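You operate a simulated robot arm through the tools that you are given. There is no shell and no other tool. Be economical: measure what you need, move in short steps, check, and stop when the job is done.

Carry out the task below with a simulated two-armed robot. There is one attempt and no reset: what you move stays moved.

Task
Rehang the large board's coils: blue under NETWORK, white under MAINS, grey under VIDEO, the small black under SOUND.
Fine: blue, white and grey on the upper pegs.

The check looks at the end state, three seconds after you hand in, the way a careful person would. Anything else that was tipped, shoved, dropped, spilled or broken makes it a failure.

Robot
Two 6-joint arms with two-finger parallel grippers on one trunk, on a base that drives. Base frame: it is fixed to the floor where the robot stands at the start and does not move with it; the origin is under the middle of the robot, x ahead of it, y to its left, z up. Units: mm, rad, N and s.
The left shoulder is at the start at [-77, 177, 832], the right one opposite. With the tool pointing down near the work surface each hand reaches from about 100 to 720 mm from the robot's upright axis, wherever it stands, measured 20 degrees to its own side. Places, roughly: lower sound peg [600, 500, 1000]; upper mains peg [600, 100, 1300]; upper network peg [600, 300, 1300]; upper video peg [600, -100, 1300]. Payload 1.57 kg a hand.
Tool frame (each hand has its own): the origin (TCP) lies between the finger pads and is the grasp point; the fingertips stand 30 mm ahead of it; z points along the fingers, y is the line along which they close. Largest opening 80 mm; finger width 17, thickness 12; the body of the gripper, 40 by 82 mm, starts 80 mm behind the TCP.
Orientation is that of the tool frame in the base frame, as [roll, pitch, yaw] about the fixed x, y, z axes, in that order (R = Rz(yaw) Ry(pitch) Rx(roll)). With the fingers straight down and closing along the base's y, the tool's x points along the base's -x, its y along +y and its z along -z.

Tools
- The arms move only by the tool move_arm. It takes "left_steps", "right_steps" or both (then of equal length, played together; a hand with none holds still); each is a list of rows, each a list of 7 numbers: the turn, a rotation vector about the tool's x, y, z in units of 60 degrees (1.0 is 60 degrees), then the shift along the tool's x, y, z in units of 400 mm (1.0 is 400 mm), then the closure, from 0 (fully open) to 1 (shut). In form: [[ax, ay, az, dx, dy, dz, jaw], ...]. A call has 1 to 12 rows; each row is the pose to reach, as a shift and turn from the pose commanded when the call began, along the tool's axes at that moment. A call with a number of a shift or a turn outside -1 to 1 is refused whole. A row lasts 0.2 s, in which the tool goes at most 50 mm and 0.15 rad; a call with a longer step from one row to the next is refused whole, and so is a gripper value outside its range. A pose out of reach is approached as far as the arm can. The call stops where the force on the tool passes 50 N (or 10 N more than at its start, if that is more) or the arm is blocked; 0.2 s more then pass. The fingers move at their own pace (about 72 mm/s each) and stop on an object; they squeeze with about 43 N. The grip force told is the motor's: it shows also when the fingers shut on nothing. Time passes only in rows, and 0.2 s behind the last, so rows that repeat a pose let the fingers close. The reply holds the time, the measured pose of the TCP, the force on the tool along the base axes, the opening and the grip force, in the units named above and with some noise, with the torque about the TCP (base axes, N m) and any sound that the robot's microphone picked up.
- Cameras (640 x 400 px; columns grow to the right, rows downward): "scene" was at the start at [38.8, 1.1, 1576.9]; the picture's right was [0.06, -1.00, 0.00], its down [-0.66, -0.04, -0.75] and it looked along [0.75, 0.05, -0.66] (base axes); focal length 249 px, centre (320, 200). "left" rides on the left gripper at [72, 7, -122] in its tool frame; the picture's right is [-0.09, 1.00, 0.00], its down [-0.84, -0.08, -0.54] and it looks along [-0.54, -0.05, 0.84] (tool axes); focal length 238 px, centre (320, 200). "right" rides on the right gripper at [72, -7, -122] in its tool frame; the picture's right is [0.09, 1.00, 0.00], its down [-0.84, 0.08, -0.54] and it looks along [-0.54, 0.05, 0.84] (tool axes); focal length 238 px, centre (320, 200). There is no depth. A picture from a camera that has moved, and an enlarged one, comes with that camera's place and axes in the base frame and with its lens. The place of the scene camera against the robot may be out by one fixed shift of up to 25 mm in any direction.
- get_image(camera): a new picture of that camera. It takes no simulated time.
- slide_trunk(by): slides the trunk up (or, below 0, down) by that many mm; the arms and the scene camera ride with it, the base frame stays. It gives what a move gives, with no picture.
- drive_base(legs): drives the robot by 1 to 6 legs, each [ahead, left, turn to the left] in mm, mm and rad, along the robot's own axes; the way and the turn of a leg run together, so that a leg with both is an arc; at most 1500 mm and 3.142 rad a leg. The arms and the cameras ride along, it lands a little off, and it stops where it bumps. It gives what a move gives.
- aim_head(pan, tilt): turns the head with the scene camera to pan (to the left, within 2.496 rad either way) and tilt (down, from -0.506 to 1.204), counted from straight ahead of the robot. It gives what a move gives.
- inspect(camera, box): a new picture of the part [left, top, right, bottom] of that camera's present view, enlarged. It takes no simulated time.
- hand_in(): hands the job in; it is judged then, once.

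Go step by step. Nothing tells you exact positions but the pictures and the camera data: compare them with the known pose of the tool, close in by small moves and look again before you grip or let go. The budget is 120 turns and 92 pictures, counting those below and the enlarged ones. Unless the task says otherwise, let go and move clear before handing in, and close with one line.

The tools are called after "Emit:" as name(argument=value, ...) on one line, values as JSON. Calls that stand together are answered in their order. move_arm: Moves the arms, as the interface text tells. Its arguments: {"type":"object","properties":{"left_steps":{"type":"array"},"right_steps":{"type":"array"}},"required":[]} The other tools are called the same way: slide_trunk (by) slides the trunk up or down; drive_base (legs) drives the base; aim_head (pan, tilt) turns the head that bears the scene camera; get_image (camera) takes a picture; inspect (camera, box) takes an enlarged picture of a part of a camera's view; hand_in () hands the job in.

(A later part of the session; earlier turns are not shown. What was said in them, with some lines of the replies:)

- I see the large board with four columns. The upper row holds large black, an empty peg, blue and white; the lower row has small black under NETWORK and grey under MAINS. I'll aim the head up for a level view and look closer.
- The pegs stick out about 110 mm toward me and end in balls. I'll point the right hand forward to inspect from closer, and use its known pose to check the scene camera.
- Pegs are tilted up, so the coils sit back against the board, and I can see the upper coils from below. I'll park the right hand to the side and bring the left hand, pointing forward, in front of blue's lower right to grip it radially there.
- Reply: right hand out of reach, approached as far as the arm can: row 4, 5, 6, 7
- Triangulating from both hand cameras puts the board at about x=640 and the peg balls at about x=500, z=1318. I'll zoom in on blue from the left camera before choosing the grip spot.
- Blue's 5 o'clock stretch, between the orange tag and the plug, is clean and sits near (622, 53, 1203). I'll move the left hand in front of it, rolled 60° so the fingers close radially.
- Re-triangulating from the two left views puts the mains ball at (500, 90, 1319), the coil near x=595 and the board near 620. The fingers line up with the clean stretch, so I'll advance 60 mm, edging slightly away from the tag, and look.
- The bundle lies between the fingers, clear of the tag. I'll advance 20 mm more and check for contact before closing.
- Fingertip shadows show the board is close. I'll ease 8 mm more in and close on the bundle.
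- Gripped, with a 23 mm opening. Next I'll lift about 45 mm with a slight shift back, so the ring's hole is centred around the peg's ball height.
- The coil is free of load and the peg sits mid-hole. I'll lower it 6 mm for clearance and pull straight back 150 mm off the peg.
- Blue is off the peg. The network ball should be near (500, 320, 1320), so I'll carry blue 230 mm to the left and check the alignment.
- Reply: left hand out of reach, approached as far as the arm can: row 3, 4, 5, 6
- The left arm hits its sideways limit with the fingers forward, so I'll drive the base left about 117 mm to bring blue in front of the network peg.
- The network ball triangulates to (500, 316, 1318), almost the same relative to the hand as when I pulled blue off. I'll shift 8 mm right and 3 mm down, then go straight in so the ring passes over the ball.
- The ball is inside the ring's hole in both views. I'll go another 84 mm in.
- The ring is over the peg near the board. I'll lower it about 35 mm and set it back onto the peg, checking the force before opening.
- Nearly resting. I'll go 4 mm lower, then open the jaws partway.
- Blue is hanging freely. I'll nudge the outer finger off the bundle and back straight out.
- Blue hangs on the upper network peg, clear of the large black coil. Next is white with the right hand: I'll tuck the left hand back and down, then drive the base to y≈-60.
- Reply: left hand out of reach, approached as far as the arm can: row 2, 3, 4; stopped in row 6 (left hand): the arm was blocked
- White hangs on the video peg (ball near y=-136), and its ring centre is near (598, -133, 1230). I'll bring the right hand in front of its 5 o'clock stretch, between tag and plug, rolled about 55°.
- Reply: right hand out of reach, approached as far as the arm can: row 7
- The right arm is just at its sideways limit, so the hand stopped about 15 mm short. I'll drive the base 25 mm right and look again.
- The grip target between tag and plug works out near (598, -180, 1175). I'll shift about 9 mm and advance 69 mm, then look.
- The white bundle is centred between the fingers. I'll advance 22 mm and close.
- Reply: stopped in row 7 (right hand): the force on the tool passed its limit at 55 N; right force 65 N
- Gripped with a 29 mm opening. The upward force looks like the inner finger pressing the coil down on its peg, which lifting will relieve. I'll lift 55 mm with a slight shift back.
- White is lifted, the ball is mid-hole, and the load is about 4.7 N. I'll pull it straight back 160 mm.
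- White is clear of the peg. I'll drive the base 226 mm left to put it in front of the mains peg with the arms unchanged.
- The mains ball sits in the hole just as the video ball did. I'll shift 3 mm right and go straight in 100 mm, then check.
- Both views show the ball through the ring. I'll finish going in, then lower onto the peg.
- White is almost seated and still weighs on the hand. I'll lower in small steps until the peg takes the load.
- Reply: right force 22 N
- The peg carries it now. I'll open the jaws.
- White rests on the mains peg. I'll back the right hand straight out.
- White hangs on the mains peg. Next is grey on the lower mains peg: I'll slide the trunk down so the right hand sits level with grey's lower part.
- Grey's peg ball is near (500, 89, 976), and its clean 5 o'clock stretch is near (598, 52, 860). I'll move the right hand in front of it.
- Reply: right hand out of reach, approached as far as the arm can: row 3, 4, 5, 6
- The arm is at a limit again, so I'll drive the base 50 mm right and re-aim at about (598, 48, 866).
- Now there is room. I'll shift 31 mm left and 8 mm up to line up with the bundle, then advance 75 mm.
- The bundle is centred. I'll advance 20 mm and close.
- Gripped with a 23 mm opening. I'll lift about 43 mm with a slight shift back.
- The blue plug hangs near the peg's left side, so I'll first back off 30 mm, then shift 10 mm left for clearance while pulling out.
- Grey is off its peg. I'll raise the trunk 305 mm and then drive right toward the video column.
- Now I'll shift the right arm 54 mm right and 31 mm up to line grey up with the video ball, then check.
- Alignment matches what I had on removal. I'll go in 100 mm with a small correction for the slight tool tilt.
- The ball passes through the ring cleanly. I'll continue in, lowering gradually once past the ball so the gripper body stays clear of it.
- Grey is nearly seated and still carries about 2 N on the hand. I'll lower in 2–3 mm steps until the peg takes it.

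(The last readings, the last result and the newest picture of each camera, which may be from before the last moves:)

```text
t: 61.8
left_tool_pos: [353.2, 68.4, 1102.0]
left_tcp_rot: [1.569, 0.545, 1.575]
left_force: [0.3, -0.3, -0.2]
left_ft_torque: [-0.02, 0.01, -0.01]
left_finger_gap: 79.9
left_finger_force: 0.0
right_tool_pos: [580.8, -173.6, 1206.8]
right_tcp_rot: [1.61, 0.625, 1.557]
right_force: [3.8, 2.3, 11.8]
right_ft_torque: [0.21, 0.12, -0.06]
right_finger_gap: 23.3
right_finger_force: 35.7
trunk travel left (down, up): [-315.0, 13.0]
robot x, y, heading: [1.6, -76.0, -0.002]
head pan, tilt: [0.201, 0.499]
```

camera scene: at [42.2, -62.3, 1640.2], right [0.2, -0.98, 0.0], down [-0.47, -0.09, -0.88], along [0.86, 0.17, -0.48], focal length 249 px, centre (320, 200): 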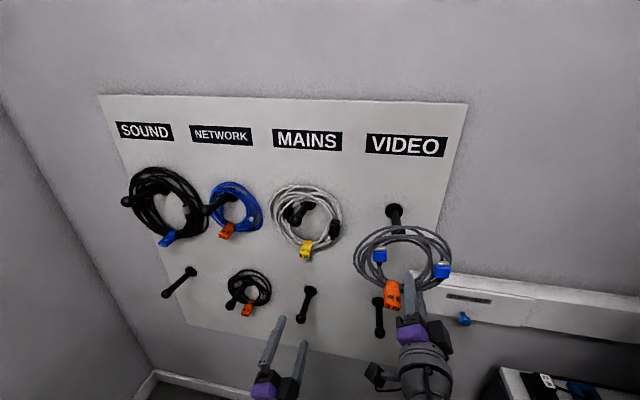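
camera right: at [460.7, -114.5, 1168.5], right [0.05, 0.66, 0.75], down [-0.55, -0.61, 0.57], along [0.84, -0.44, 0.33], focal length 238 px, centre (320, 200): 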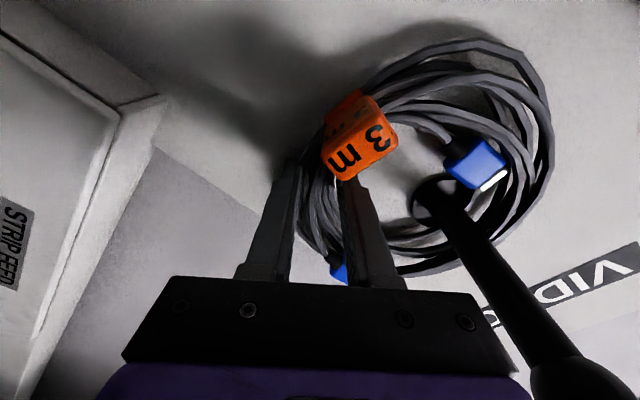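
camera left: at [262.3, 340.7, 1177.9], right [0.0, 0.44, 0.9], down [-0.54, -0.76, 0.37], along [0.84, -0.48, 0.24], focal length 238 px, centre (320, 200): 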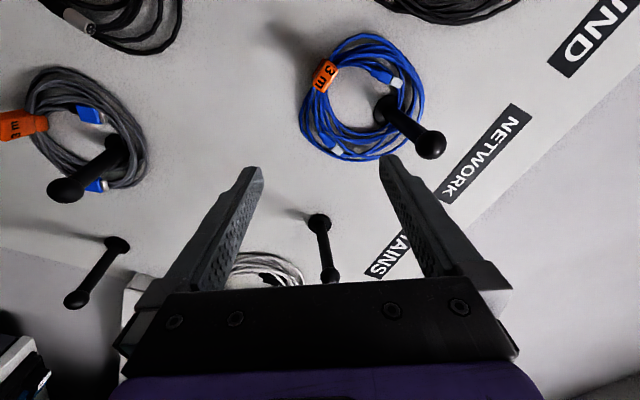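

The peg carries grey now. I'll open the jaws and look.

Emit:
move_arm(right_steps=[[0, 0, 0, 0, 0, 0, 0.7], [0, 0, 0, 0, 0, 0, 0.4], [0, 0, 0, 0, 0, 0, 0.22], [0, 0, 0, 0, 0, 0, 0.22]])

Emit:
get_image(camera="right")

```text
t: 62.8
left_tool_pos: [354.6, 67.7, 1099.6]
left_tcp_rot: [1.572, 0.542, 1.573]
left_force: [0.6, -0.6, 0.1]
left_ft_torque: [0.03, -0.02, -0.03]
left_finger_gap: 80.0
left_finger_force: 0.0
right_tool_pos: [580.0, -173.7, 1205.4]
right_tcp_rot: [1.611, 0.627, 1.559]
right_force: [-0.3, 0.0, 0.2]
right_ft_torque: [-0.04, -0.02, 0.02]
right_finger_gap: 62.3
right_finger_force: 0.1
trunk travel left (down, up): [-315.0, 13.0]
robot x, y, heading: [1.7, -79.8, -0.001]
head pan, tilt: [0.201, 0.499]
```

```text
24 pictures are left
camera right: at [459.7, -115.4, 1161.4], right [0.05, 0.66, 0.75], down [-0.55, -0.61, 0.57], along [0.84, -0.44, 0.33], focal length 238 px, centre (320, 200)
```

right: 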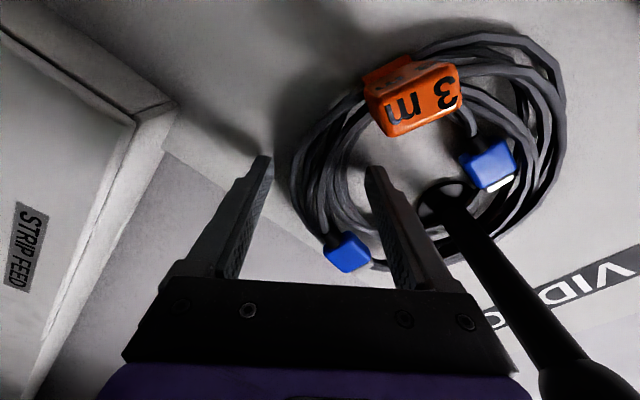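

Grey hangs freely, having turned a little on the peg. I'll back straight out.

Emit:
move_arm(right_steps=[[0, 0, 0, 0, -0.002, -0.02, 0.22], [0, 0, 0, 0, -0.002, -0.1, 0.22], [0, 0, 0, 0, -0.002, -0.2, 0.22], [0, 0, 0, 0, -0.002, -0.3, 0.22], [0, 0, 0, 0, 0, -0.4, 0.2], [0, 0, 0, 0, 0, -0.5, 0.2]])

Emit:
get_image(camera="scene")

```text
t: 64.2
left_tool_pos: [352.9, 68.0, 1100.9]
left_tcp_rot: [1.571, 0.543, 1.573]
left_force: [0.2, 0.1, 0.7]
left_ft_torque: [0.05, 0.01, 0.02]
left_finger_gap: 79.8
left_finger_force: 0.0
right_tool_pos: [379.2, -171.7, 1210.7]
right_tcp_rot: [1.609, 0.625, 1.557]
right_force: [-0.2, 0.4, 0.5]
right_ft_torque: [0.02, 0.02, 0.01]
right_finger_gap: 64.0
right_finger_force: 0.0
trunk travel left (down, up): [-315.0, 13.0]
robot x, y, heading: [-0.6, -78.0, -0.004]
head pan, tilt: [0.201, 0.499]
```

```text
23 pictures are left
camera scene: at [40.9, -63.2, 1640.1], right [0.2, -0.98, 0.0], down [-0.47, -0.09, -0.88], along [0.86, 0.17, -0.48], focal length 249 px, centre (320, 200)
```

scene: 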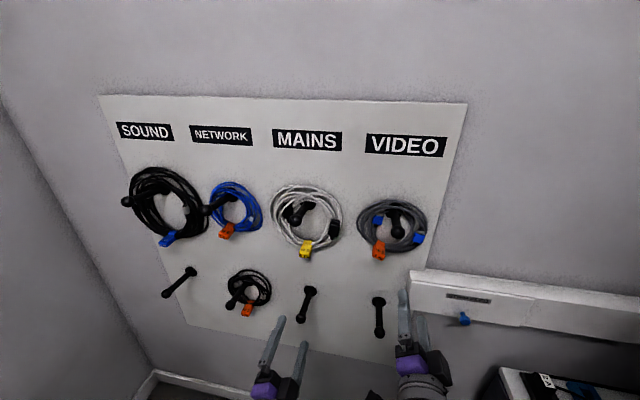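

Grey is on the upper video peg. Last is the small black coil, with the left hand: I'll drive left to y≈216, then lower the trunk.

Emit:
drive_base(legs=[[0, 294, 0]])

Emit:
slide_trunk(by=-300)

Emit:
get_image(camera="left")

Emit:
get_image(camera="scene")

```text
t: 67.3
left_tool_pos: [353.4, 357.8, 1101.1]
left_tcp_rot: [1.572, 0.544, 1.579]
left_force: [0.2, 0.6, 0.0]
left_ft_torque: [-0.06, -0.01, -0.02]
left_finger_gap: 79.8
left_finger_force: 0.1
right_tool_pos: [380.9, 119.6, 1210.2]
right_tcp_rot: [1.61, 0.627, 1.562]
right_force: [-1.0, 0.3, -0.4]
right_ft_torque: [-0.01, 0.0, 0.01]
right_finger_gap: 64.1
right_finger_force: 0.0
trunk travel left (down, up): [-315.0, 13.0]
robot x, y, heading: [3.8, 211.7, 0.003]
head pan, tilt: [0.201, 0.499]
```

```text
t: 70.3
left_tool_pos: [353.3, 358.9, 800.2]
left_tcp_rot: [1.572, 0.543, 1.58]
left_force: [0.3, -0.1, 0.4]
left_ft_torque: [0.01, 0.03, 0.01]
left_finger_gap: 79.9
left_finger_force: 0.1
right_tool_pos: [382.2, 121.2, 911.1]
right_tcp_rot: [1.61, 0.626, 1.562]
right_force: [-1.0, 0.0, 0.3]
right_ft_torque: [-0.02, -0.01, 0.01]
right_finger_gap: 64.4
right_finger_force: 0.0
trunk travel left (down, up): [-15.0, 313.0]
robot x, y, heading: [2.0, 210.8, 0.004]
head pan, tilt: [0.201, 0.499]
```

```text
22 pictures are left
camera left: at [229.8, 423.0, 769.8], right [0.0, 0.44, 0.9], down [-0.54, -0.76, 0.37], along [0.84, -0.48, 0.24], focal length 238 px, centre (320, 200)
```

left: 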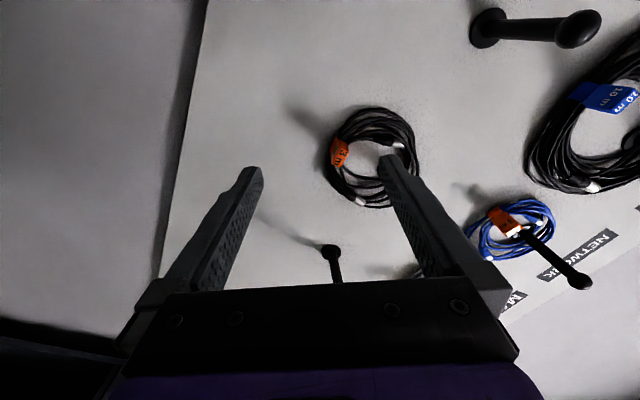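

```text
21 pictures are left
camera scene: at [93.2, 227.1, 1329.2], right [0.2, -0.98, 0.0], down [-0.47, -0.1, -0.88], along [0.86, 0.18, -0.48], focal length 249 px, centre (320, 200)
```

scene: 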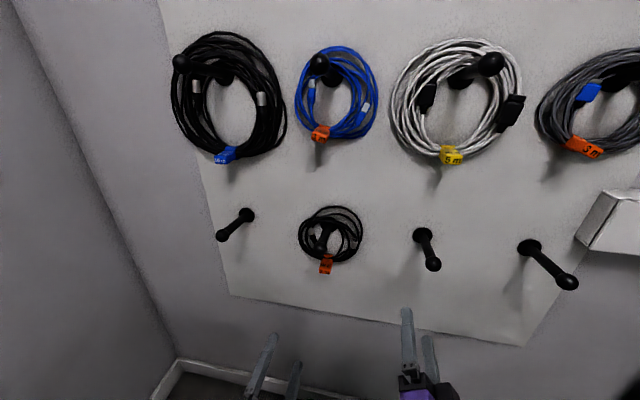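

Small black hangs on the lower network peg with its tag near (570, 319, 857). I'll bring the left hand in front of its 5 o'clock stretch.

Emit:
move_arm(left_steps=[[0, 0, 0, -0.06, 0.012, 0.03, 0.15], [0, 0, 0, -0.12, 0.025, 0.08, 0.15], [0, 0, 0, -0.18, 0.037, 0.16, 0.15], [0, 0, 0, -0.246, 0.05, 0.24, 0.15], [0, 0, 0, -0.246, 0.05, 0.3175, 0.15]])

Emit:
get_image(camera="left")

```text
t: 71.5
left_tool_pos: [483.8, 287.7, 870.3]
left_tcp_rot: [1.572, 0.544, 1.579]
left_force: [-0.5, 0.1, 0.7]
left_ft_torque: [0.01, 0.01, 0.0]
left_finger_gap: 67.9
left_finger_force: 0.0
right_tool_pos: [381.8, 120.7, 910.2]
right_tcp_rot: [1.611, 0.626, 1.563]
right_force: [0.5, 0.9, 0.6]
right_ft_torque: [0.0, -0.02, -0.01]
right_finger_gap: 64.4
right_finger_force: 0.1
trunk travel left (down, up): [-15.0, 313.0]
robot x, y, heading: [0.6, 213.4, -0.001]
head pan, tilt: [0.201, 0.499]
```

```text
20 pictures are left
camera left: at [360.3, 352.7, 838.4], right [0.0, 0.44, 0.9], down [-0.54, -0.76, 0.37], along [0.84, -0.48, 0.24], focal length 238 px, centre (320, 200)
```

left: 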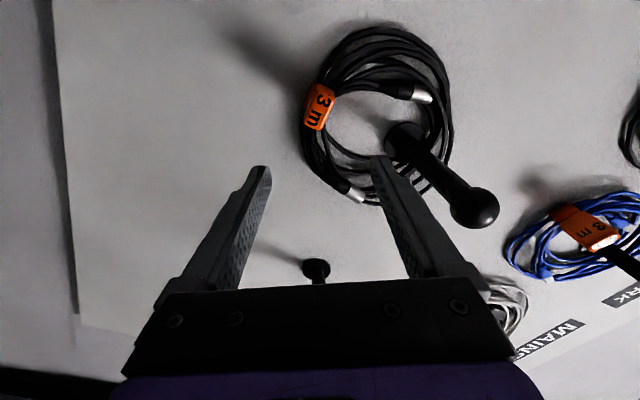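

The ball is at about (500, 315, 978) and the grip spot near (598, 274, 873). I'll shift 13 mm right and advance 80 mm.

Emit:
move_arm(left_steps=[[0, 0, 0, -0.032, -0.01, 0.04, 0.15], [0, 0, 0, -0.032, -0.01, 0.1, 0.15], [0, 0, 0, -0.032, -0.01, 0.16, 0.15], [0, 0, 0, -0.032, -0.01, 0.2, 0.15]])

Emit:
get_image(camera="left")

```text
t: 72.5
left_tool_pos: [562.4, 271.9, 870.5]
left_tcp_rot: [1.573, 0.544, 1.58]
left_force: [0.4, 0.7, 0.8]
left_ft_torque: [0.0, 0.02, 0.01]
left_finger_gap: 68.0
left_finger_force: 0.1
right_tool_pos: [381.3, 120.8, 911.0]
right_tcp_rot: [1.612, 0.627, 1.562]
right_force: [0.8, -0.1, -1.3]
right_ft_torque: [0.01, -0.02, -0.03]
right_finger_gap: 64.0
right_finger_force: 0.1
trunk travel left (down, up): [-15.0, 313.0]
robot x, y, heading: [-2.5, 213.1, 0.003]
head pan, tilt: [0.201, 0.499]
```

```text
19 pictures are left
camera left: at [438.5, 336.3, 840.3], right [0.0, 0.44, 0.9], down [-0.54, -0.76, 0.37], along [0.84, -0.48, 0.24], focal length 238 px, centre (320, 200)
```

left: 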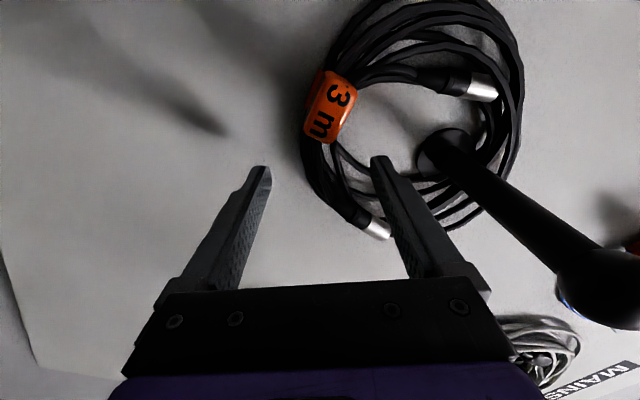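

The bundle sits between the fingers. I'll advance 22 mm and close.

Emit:
move_arm(left_steps=[[0, 0, 0, 0, 0.007, 0.025, 0.15], [0, 0, 0, 0, 0.007, 0.057, 0.15], [0, 0, 0, 0, 0.007, 0.057, 0.4], [0, 0, 0, 0, 0.007, 0.057, 0.7], [0, 0, 0, 0, 0.007, 0.057, 1], [0, 0, 0, 0, 0.007, 0.057, 1], [0, 0, 0, 0, 0.007, 0.057, 1]])

Emit:
get_image(camera="left")

```text
t: 74.1
left_tool_pos: [585.7, 273.6, 873.7]
left_tcp_rot: [1.57, 0.541, 1.579]
left_force: [0.2, -1.0, -2.6]
left_ft_torque: [-0.07, 0.02, 0.02]
left_finger_gap: 23.1
left_finger_force: 35.9
right_tool_pos: [381.1, 121.2, 909.0]
right_tcp_rot: [1.611, 0.626, 1.563]
right_force: [-0.1, -0.1, -0.1]
right_ft_torque: [0.02, 0.0, -0.01]
right_finger_gap: 64.0
right_finger_force: 0.0
trunk travel left (down, up): [-15.0, 313.0]
robot x, y, heading: [1.3, 212.1, -0.0]
head pan, tilt: [0.201, 0.499]
```

```text
18 pictures are left
camera left: at [461.9, 338.9, 843.6], right [0.0, 0.44, 0.9], down [-0.54, -0.76, 0.37], along [0.84, -0.48, 0.24], focal length 238 px, centre (320, 200)
```

left: 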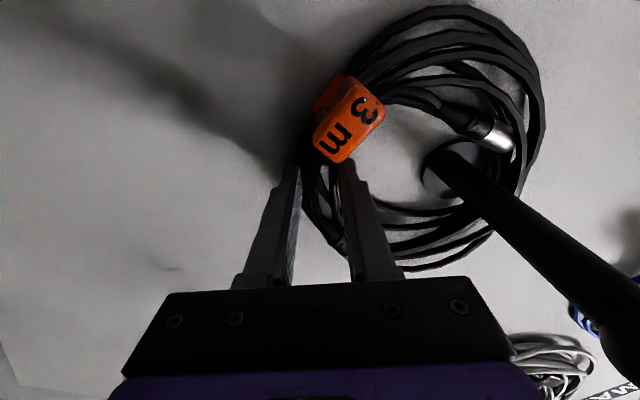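

Gripped at 23 mm. I'll repeat blue's lift-off, then check.

Emit:
move_arm(left_steps=[[0, 0, 0, -0.005, 0.012, -0.015, 1], [0, 0, 0, -0.014, 0.036, -0.03, 1], [0, 0, 0, -0.023, 0.06, -0.04, 1], [0, 0, 0, -0.032, 0.084, -0.05, 1], [0, 0, 0, -0.036, 0.1, -0.055, 1]])

Emit:
get_image(camera="left")

Emit:
inspect(camera="scene", box=[230, 170, 430, 295])

```text
t: 75.3
left_tool_pos: [562.7, 283.2, 915.4]
left_tcp_rot: [1.571, 0.541, 1.579]
left_force: [-0.8, 0.5, -1.2]
left_ft_torque: [-0.04, 0.04, 0.0]
left_finger_gap: 23.1
left_finger_force: 35.6
right_tool_pos: [381.6, 121.2, 910.2]
right_tcp_rot: [1.611, 0.626, 1.563]
right_force: [-0.3, -0.2, 0.0]
right_ft_torque: [-0.03, 0.02, -0.04]
right_finger_gap: 63.8
right_finger_force: 0.2
trunk travel left (down, up): [-15.0, 313.0]
robot x, y, heading: [0.5, 212.5, 0.002]
head pan, tilt: [0.201, 0.499]
```

```text
17 pictures are left
camera left: at [439.4, 347.4, 885.2], right [0.0, 0.44, 0.9], down [-0.54, -0.76, 0.37], along [0.84, -0.48, 0.24], focal length 238 px, centre (320, 200)
```

left: 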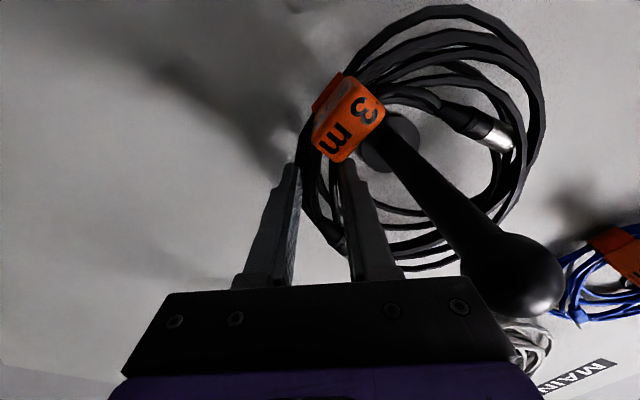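

```text
3.20 times, centred on (330, 232) of scene
camera zoom: at [93.4, 227.2, 1329.2], right [0.2, -0.98, 0.0], down [-0.47, -0.1, -0.88], along [0.86, 0.18, -0.48], focal length 797 px, centre (288, 96)
```

zoom: 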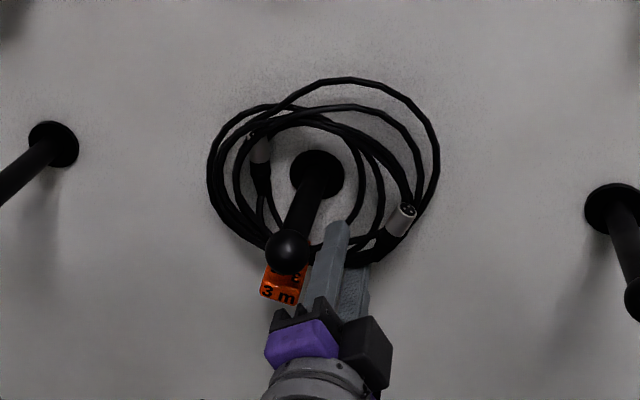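

The peg is inside the hole with clearance. I'll pull straight back 160 mm.

Emit:
move_arm(left_steps=[[0, 0, 0, 0.004, -0.004, -0.04, 1], [0, 0, 0, 0.006, -0.008, -0.1, 1], [0, 0, 0, 0.006, -0.008, -0.18, 1], [0, 0, 0, 0.006, -0.008, -0.27, 1], [0, 0, 0, 0.006, -0.008, -0.36, 1], [0, 0, 0, 0.006, -0.008, -0.4, 1]])

Emit:
get_image(camera="left")

```text
t: 76.7
left_tool_pos: [399.6, 284.8, 912.7]
left_tcp_rot: [1.571, 0.543, 1.58]
left_force: [0.8, 0.0, -2.1]
left_ft_torque: [-0.08, 0.01, 0.0]
left_finger_gap: 23.3
left_finger_force: 35.2
right_tool_pos: [382.4, 121.0, 910.6]
right_tcp_rot: [1.612, 0.625, 1.562]
right_force: [0.1, 0.1, 1.1]
right_ft_torque: [0.02, 0.0, 0.01]
right_finger_gap: 64.0
right_finger_force: 0.0
trunk travel left (down, up): [-15.0, 313.0]
robot x, y, heading: [-3.8, 210.8, 0.0]
head pan, tilt: [0.201, 0.499]
```

```text
15 pictures are left
camera left: at [277.2, 348.9, 881.0], right [0.0, 0.44, 0.9], down [-0.54, -0.76, 0.37], along [0.84, -0.48, 0.24], focal length 238 px, centre (320, 200)
```

left: 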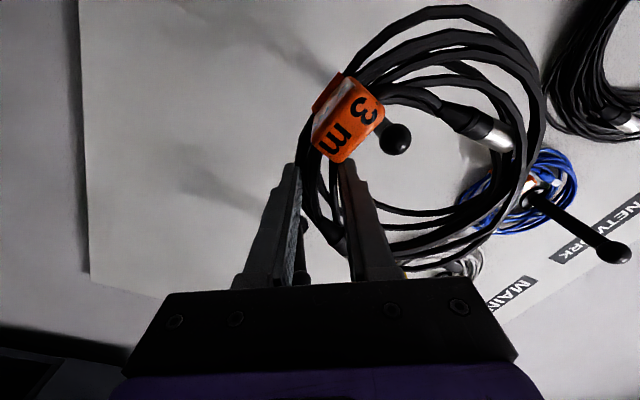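

Small black is off. I'll drive 227 mm left to bring it in front of the lower sound peg.

Emit:
drive_base(legs=[[0, 227, 0]])

Emit:
get_image(camera="left")

Emit:
get_image(camera="scene")

```text
t: 78.2
left_tool_pos: [399.9, 345.6, 911.5]
left_tcp_rot: [1.571, 0.543, 1.58]
left_force: [-0.5, 0.1, -1.6]
left_ft_torque: [-0.06, 0.05, 0.01]
left_finger_gap: 23.4
left_finger_force: 35.3
right_tool_pos: [383.2, 181.8, 911.6]
right_tcp_rot: [1.61, 0.629, 1.561]
right_force: [0.0, 0.0, -0.3]
right_ft_torque: [-0.01, -0.02, -0.04]
right_finger_gap: 63.8
right_finger_force: 0.0
trunk travel left (down, up): [-15.0, 313.0]
robot x, y, heading: [0.4, 276.4, 0.004]
head pan, tilt: [0.201, 0.499]
stopped in leg 1: the robot was blocked; the commanded pose is now the measured one
```

```text
14 pictures are left
camera left: at [277.0, 410.2, 880.6], right [0.0, 0.44, 0.9], down [-0.54, -0.76, 0.37], along [0.84, -0.48, 0.24], focal length 238 px, centre (320, 200)
```

left: 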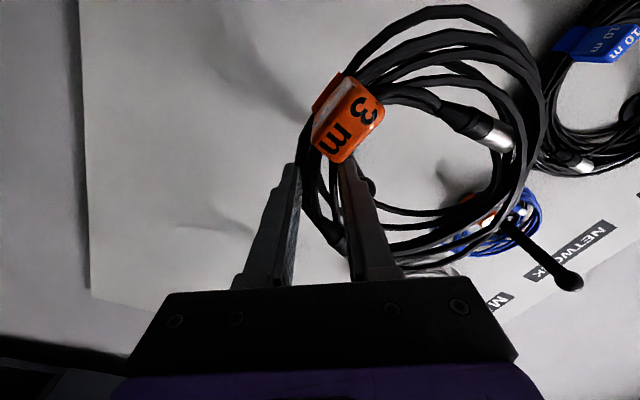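

```text
13 pictures are left
camera scene: at [93.1, 288.4, 1329.2], right [0.2, -0.98, 0.0], down [-0.47, -0.1, -0.88], along [0.86, 0.18, -0.48], focal length 249 px, centre (320, 200)
```

scene: 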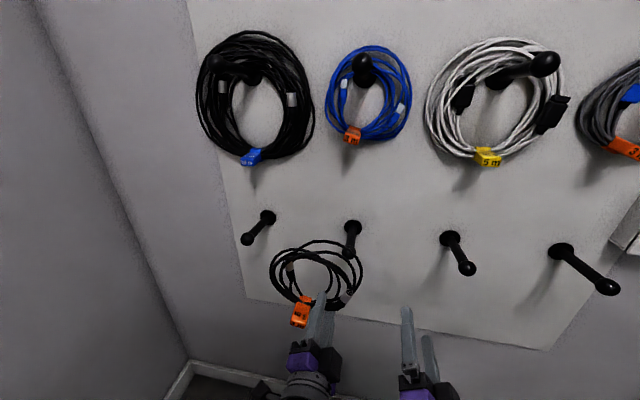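

The base bumped something after 65 mm. I'll look left and down to see what it is.

Emit:
aim_head(pan=1.5, tilt=0.9)

Emit:
get_image(camera="scene")

```text
t: 79.6
left_tool_pos: [400.2, 345.6, 912.0]
left_tcp_rot: [1.57, 0.545, 1.58]
left_force: [-0.1, -0.3, -2.7]
left_ft_torque: [-0.07, 0.02, 0.0]
left_finger_gap: 22.9
left_finger_force: 35.4
right_tool_pos: [380.9, 181.6, 911.5]
right_tcp_rot: [1.613, 0.626, 1.562]
right_force: [0.5, 0.5, -0.1]
right_ft_torque: [0.03, 0.03, -0.01]
right_finger_gap: 63.8
right_finger_force: 0.1
trunk travel left (down, up): [-15.0, 313.0]
robot x, y, heading: [0.2, 275.1, -0.0]
head pan, tilt: [1.499, 0.901]
```

```text
12 pictures are left
camera scene: at [9.3, 345.7, 1295.3], right [1.0, -0.07, 0.0], down [-0.06, -0.78, -0.62], along [0.04, 0.62, -0.78], focal length 249 px, centre (320, 200)
```

scene: 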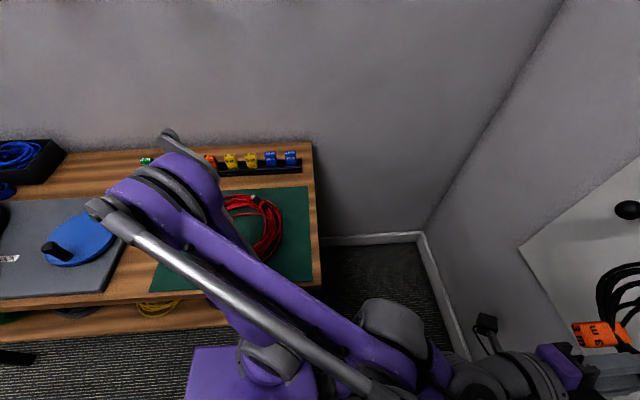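

A workbench stands to the left, and the base touched it; nothing on it looks disturbed. I'll back off 12 mm, then reach the remaining way with the arm, yawing the hand about 0.3 rad left to stay within its wrist range.

Emit:
drive_base(legs=[[0, -12, 0]])

Emit:
move_arm(left_steps=[[-0.049, 0.082, 0, 0.07, 0.043, 0, 1], [-0.098, 0.163, 0, 0.15, 0.091, 0, 1], [-0.148, 0.245, 0, 0.23, 0.14, 0, 1], [-0.148, 0.245, 0, 0.31, 0.188, 0, 1], [-0.148, 0.245, 0, 0.38, 0.2305, 0, 1], [-0.148, 0.245, 0, 0.38, 0.2305, 0, 1]])

Emit:
aim_head(pan=0.45, tilt=0.6)

Emit:
get_image(camera="left")

```text
t: 80.4
left_tool_pos: [399.9, 334.4, 910.8]
left_tcp_rot: [1.571, 0.542, 1.58]
left_force: [0.1, -0.4, -1.8]
left_ft_torque: [-0.06, 0.07, 0.02]
left_finger_gap: 23.0
left_finger_force: 35.7
right_tool_pos: [380.7, 169.4, 912.2]
right_tcp_rot: [1.611, 0.627, 1.563]
right_force: [0.5, -0.6, -0.3]
right_ft_torque: [0.0, 0.01, 0.02]
right_finger_gap: 64.1
right_finger_force: 0.1
trunk travel left (down, up): [-15.0, 313.0]
robot x, y, heading: [2.5, 260.6, -0.001]
head pan, tilt: [1.499, 0.901]
```

```text
t: 81.8
left_tool_pos: [399.3, 509.8, 911.9]
left_tcp_rot: [1.571, 0.543, 1.879]
left_force: [-0.2, -0.3, -1.8]
left_ft_torque: [-0.12, -0.01, 0.02]
left_finger_gap: 23.3
left_finger_force: 35.3
right_tool_pos: [382.7, 170.1, 910.3]
right_tcp_rot: [1.61, 0.626, 1.561]
right_force: [-0.5, -0.5, 0.0]
right_ft_torque: [-0.04, -0.02, -0.02]
right_finger_gap: 63.8
right_finger_force: 0.1
trunk travel left (down, up): [-15.0, 313.0]
robot x, y, heading: [-0.7, 260.2, -0.0]
head pan, tilt: [1.499, 0.901]
```

```text
t: 83.1
left_tool_pos: [399.6, 511.5, 911.6]
left_tcp_rot: [1.57, 0.543, 1.88]
left_force: [-0.6, -0.1, -1.6]
left_ft_torque: [-0.1, -0.03, 0.03]
left_finger_gap: 23.1
left_finger_force: 35.2
right_tool_pos: [381.8, 170.0, 911.6]
right_tcp_rot: [1.611, 0.625, 1.561]
right_force: [0.0, 0.2, -0.4]
right_ft_torque: [0.02, 0.0, -0.03]
right_finger_gap: 64.1
right_finger_force: 0.2
trunk travel left (down, up): [-15.0, 313.0]
robot x, y, heading: [-0.5, 269.2, 0.003]
head pan, tilt: [0.45, 0.6]
```

```text
11 pictures are left
camera left: at [262.5, 536.5, 880.7], right [-0.13, 0.42, 0.9], down [-0.29, -0.88, 0.37], along [0.95, -0.21, 0.24], focal length 238 px, centre (320, 200)
```

left: 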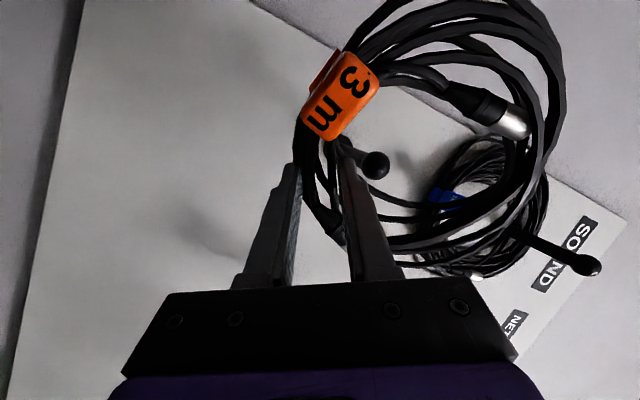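

That worked: the hand is at y=511 and the sound ball triangulates to (500, 541, 977). The ring should shift about 25 mm right so the ball meets the middle of the hole. I'll do that, move in 50 mm and check.

Emit:
move_arm(left_steps=[[0, 0, 0, -0.051, -0.031, -0.019, 1], [0, 0, 0, -0.067, -0.041, 0.04, 1], [0, 0, 0, -0.0835, -0.0505, 0.1, 1]])

Emit:
get_image(camera="left")

Emit:
get_image(camera="scene")

```text
t: 83.9
left_tool_pos: [449.1, 486.5, 911.0]
left_tcp_rot: [1.57, 0.544, 1.881]
left_force: [-0.3, -0.3, -2.3]
left_ft_torque: [-0.07, 0.02, -0.01]
left_finger_gap: 23.2
left_finger_force: 35.6
right_tool_pos: [381.9, 170.1, 910.7]
right_tcp_rot: [1.611, 0.627, 1.562]
right_force: [-0.1, -0.3, -0.7]
right_ft_torque: [-0.01, -0.03, 0.01]
right_finger_gap: 64.1
right_finger_force: 0.1
trunk travel left (down, up): [-15.0, 313.0]
robot x, y, heading: [0.4, 262.1, 0.005]
head pan, tilt: [0.45, 0.6]
```

```text
10 pictures are left
camera left: at [312.3, 511.4, 880.4], right [-0.13, 0.42, 0.9], down [-0.29, -0.89, 0.37], along [0.95, -0.21, 0.24], focal length 238 px, centre (320, 200)
```

left: 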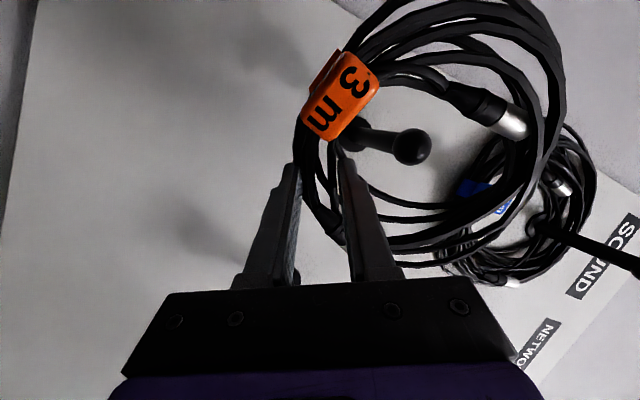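

```text
9 pictures are left
camera scene: at [84.0, 297.3, 1320.0], right [0.44, -0.9, 0.0], down [-0.51, -0.25, -0.82], along [0.74, 0.36, -0.57], focal length 249 px, centre (320, 200)
```

scene: 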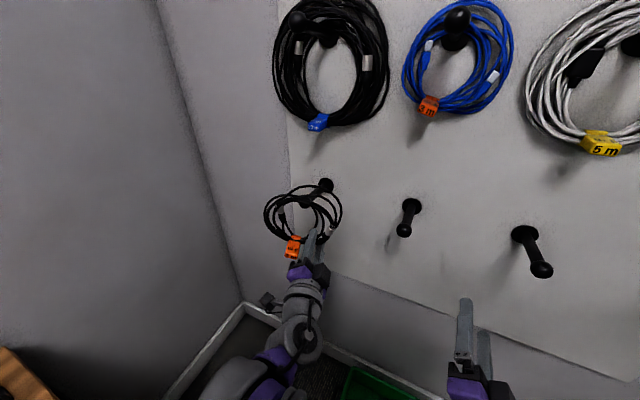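

The ball sits inside the hole between tag and plug. I'll advance 91 mm with a 7 mm nudge left.

Emit:
move_arm(left_steps=[[0, 0, 0, -0.006, -0.003, 0.055, 1], [0, 0, 0, -0.019, -0.011, 0.11, 1], [0, 0, 0, -0.032, -0.019, 0.165, 1], [0, 0, 0, -0.045, -0.027, 0.222, 1]])

Emit:
get_image(camera="left")

```text
t: 84.9
left_tool_pos: [541.4, 491.7, 909.5]
left_tcp_rot: [1.569, 0.541, 1.88]
left_force: [1.0, 0.3, -2.7]
left_ft_torque: [-0.13, -0.04, 0.01]
left_finger_gap: 23.4
left_finger_force: 35.4
right_tool_pos: [381.7, 170.8, 912.0]
right_tcp_rot: [1.61, 0.627, 1.563]
right_force: [-0.5, -0.3, 0.1]
right_ft_torque: [0.01, -0.03, 0.03]
right_finger_gap: 64.0
right_finger_force: 0.0
trunk travel left (down, up): [-15.0, 313.0]
robot x, y, heading: [0.5, 261.6, -0.001]
head pan, tilt: [0.45, 0.6]
```

```text
8 pictures are left
camera left: at [405.1, 516.9, 879.5], right [-0.13, 0.42, 0.9], down [-0.29, -0.88, 0.37], along [0.95, -0.21, 0.24], focal length 238 px, centre (320, 200)
```

left: 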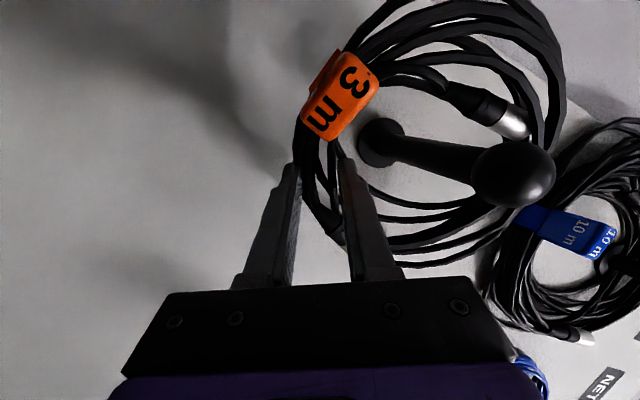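

The ring is past the ball and on the peg shaft. I'll lower about 36 mm while easing in 28 mm.

Emit:
move_arm(left_steps=[[0, 0, 0, 0.018, -0.033, 0.026, 1], [0, 0, 0, 0.036, -0.066, 0.0514, 1], [0, 0, 0, 0.039, -0.077, 0.065, 1], [0, 0, 0, 0.041, -0.0834, 0.072, 1]])

Emit:
get_image(camera="left")

```text
t: 85.9
left_tool_pos: [567.5, 498.4, 874.9]
left_tcp_rot: [1.568, 0.542, 1.878]
left_force: [-0.7, -0.1, 16.5]
left_ft_torque: [0.64, -0.13, 0.05]
left_finger_gap: 23.2
left_finger_force: 35.4
right_tool_pos: [379.6, 168.3, 913.0]
right_tcp_rot: [1.609, 0.625, 1.561]
right_force: [-0.3, 0.7, -0.1]
right_ft_torque: [0.02, 0.0, 0.02]
right_finger_gap: 64.2
right_finger_force: 0.0
trunk travel left (down, up): [-15.0, 313.0]
robot x, y, heading: [3.1, 260.3, 0.001]
head pan, tilt: [0.45, 0.6]
```

```text
7 pictures are left
camera left: at [430.4, 524.2, 844.6], right [-0.13, 0.41, 0.9], down [-0.29, -0.89, 0.36], along [0.95, -0.21, 0.24], focal length 238 px, centre (320, 200)
```

left: 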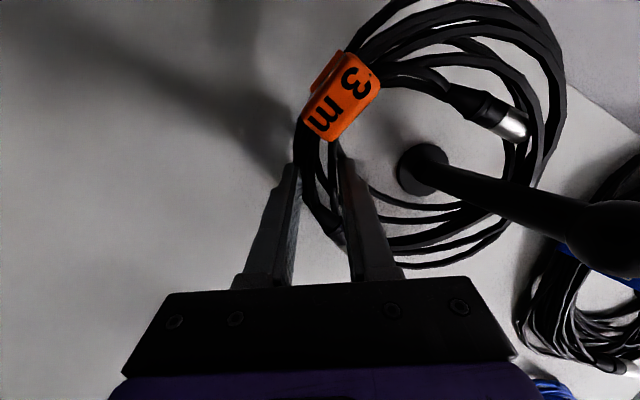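

The peg carries the coil (16 N upward). I'll ease up 1 mm and open.

Emit:
move_arm(left_steps=[[0, 0, 0, -0.001, 0.002, 0, 1], [0, 0, 0, -0.001, 0.002, 0, 0.7], [0, 0, 0, -0.001, 0.002, 0, 0.45], [0, 0, 0, -0.001, 0.002, 0, 0.25], [0, 0, 0, -0.001, 0.002, 0, 0.25]])

Emit:
get_image(camera="left")

```text
t: 87.1
left_tool_pos: [567.4, 499.9, 874.6]
left_tcp_rot: [1.571, 0.542, 1.879]
left_force: [-0.7, -0.7, 0.2]
left_ft_torque: [0.02, 0.0, 0.01]
left_finger_gap: 60.0
left_finger_force: 0.0
right_tool_pos: [381.5, 170.4, 910.7]
right_tcp_rot: [1.612, 0.627, 1.561]
right_force: [0.3, 1.4, -0.1]
right_ft_torque: [0.02, -0.01, 0.0]
right_finger_gap: 64.0
right_finger_force: 0.1
trunk travel left (down, up): [-15.0, 313.0]
robot x, y, heading: [-1.3, 263.3, 0.001]
head pan, tilt: [0.45, 0.6]
```

```text
6 pictures are left
camera left: at [430.8, 524.5, 844.3], right [-0.13, 0.42, 0.9], down [-0.29, -0.88, 0.37], along [0.95, -0.21, 0.24], focal length 238 px, centre (320, 200)
```

left: 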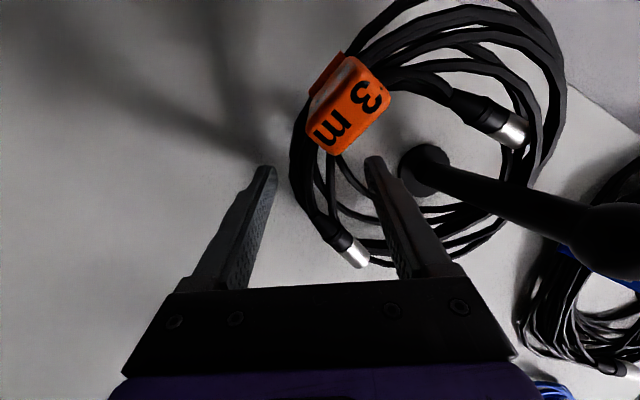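

The coil hangs freely. I'll back out along the finger axis.

Emit:
move_arm(left_steps=[[0, 0, 0, 0, 0, -0.03, 0.2], [0, 0, 0, 0, 0, -0.08, 0.2], [0, 0, 0, 0, 0, -0.16, 0.2], [0, 0, 0, 0, 0, -0.25, 0.2], [0, 0, 0, 0, 0, -0.34, 0.2], [0, 0, 0, 0, 0, -0.42, 0.2]])

Emit:
get_image(camera="scene")

```text
t: 88.5
left_tool_pos: [405.8, 451.1, 875.3]
left_tcp_rot: [1.57, 0.542, 1.877]
left_force: [0.2, -0.7, -0.4]
left_ft_torque: [0.01, 0.02, -0.02]
left_finger_gap: 64.1
left_finger_force: 0.0
right_tool_pos: [382.1, 169.7, 912.0]
right_tcp_rot: [1.611, 0.627, 1.56]
right_force: [0.5, 1.4, -0.4]
right_ft_torque: [-0.01, 0.01, -0.01]
right_finger_gap: 64.3
right_finger_force: 0.1
trunk travel left (down, up): [-15.0, 313.0]
robot x, y, heading: [-3.5, 262.2, 0.0]
head pan, tilt: [0.45, 0.6]
```

```text
5 pictures are left
camera scene: at [83.0, 297.3, 1320.1], right [0.44, -0.9, 0.0], down [-0.51, -0.25, -0.83], along [0.74, 0.36, -0.56], focal length 249 px, centre (320, 200)
```

scene: 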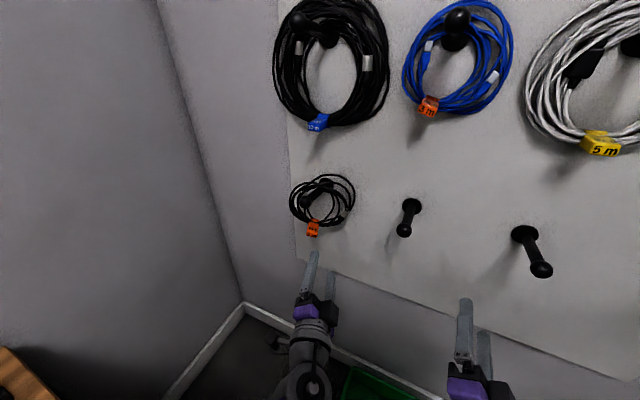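

Small black hangs on the lower sound peg. I'll do one last check of the whole board.

Emit:
aim_head(pan=0.0, tilt=0.3)

Emit:
get_image(camera="scene")

Emit:
inspect(camera="scene", box=[60, 60, 400, 272])

```text
t: 89.4
left_tool_pos: [406.9, 451.4, 874.5]
left_tcp_rot: [1.57, 0.544, 1.88]
left_force: [-0.1, -0.5, -0.4]
left_ft_torque: [-0.01, -0.01, -0.01]
left_finger_gap: 63.9
left_finger_force: 0.0
right_tool_pos: [382.9, 169.9, 911.2]
right_tcp_rot: [1.611, 0.627, 1.564]
right_force: [-0.4, 1.0, -0.4]
right_ft_torque: [-0.02, 0.01, 0.0]
right_finger_gap: 64.3
right_finger_force: 0.1
trunk travel left (down, up): [-15.0, 313.0]
robot x, y, heading: [-4.8, 262.6, 0.003]
head pan, tilt: [0.0, 0.3]
```

```text
4 pictures are left
camera scene: at [97.3, 258.8, 1347.5], right [0.0, -1.0, 0.0], down [-0.3, 0.0, -0.96], along [0.96, 0.0, -0.3], focal length 249 px, centre (320, 200)
```

scene: 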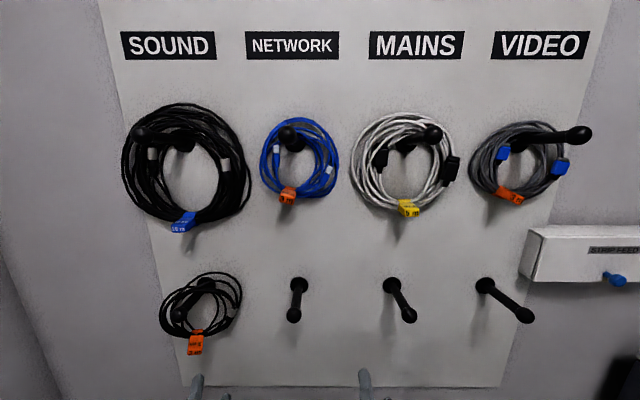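

```text
1.88 times, centred on (230, 166) of scene
camera zoom: at [97.3, 258.8, 1347.5], right [0.0, -1.0, 0.0], down [-0.3, 0.0, -0.96], along [0.96, 0.0, -0.3], focal length 469 px, centre (489, 264)
```

zoom: 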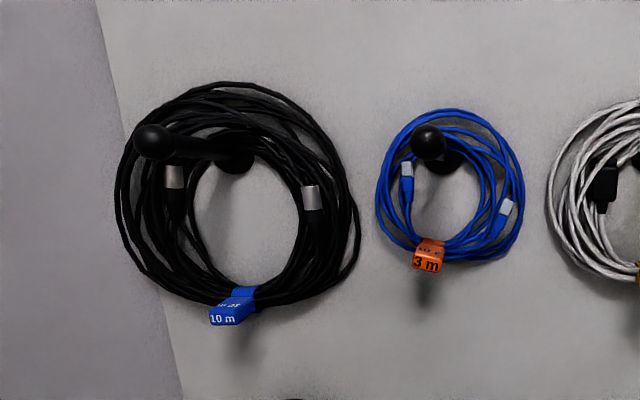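

All four coils hang under their labels, the large black coil is where it was, and both hands are clear of the board. I'm handing in.

Emit:
hand_in()

```text
The job is handed in.
```

The coils are rehung: blue is under NETWORK, white under MAINS and grey under VIDEO on the upper pegs, and the small black is under SOUND on the lower peg; the base touched the workbench once on the way, and nothing on it looked disturbed.
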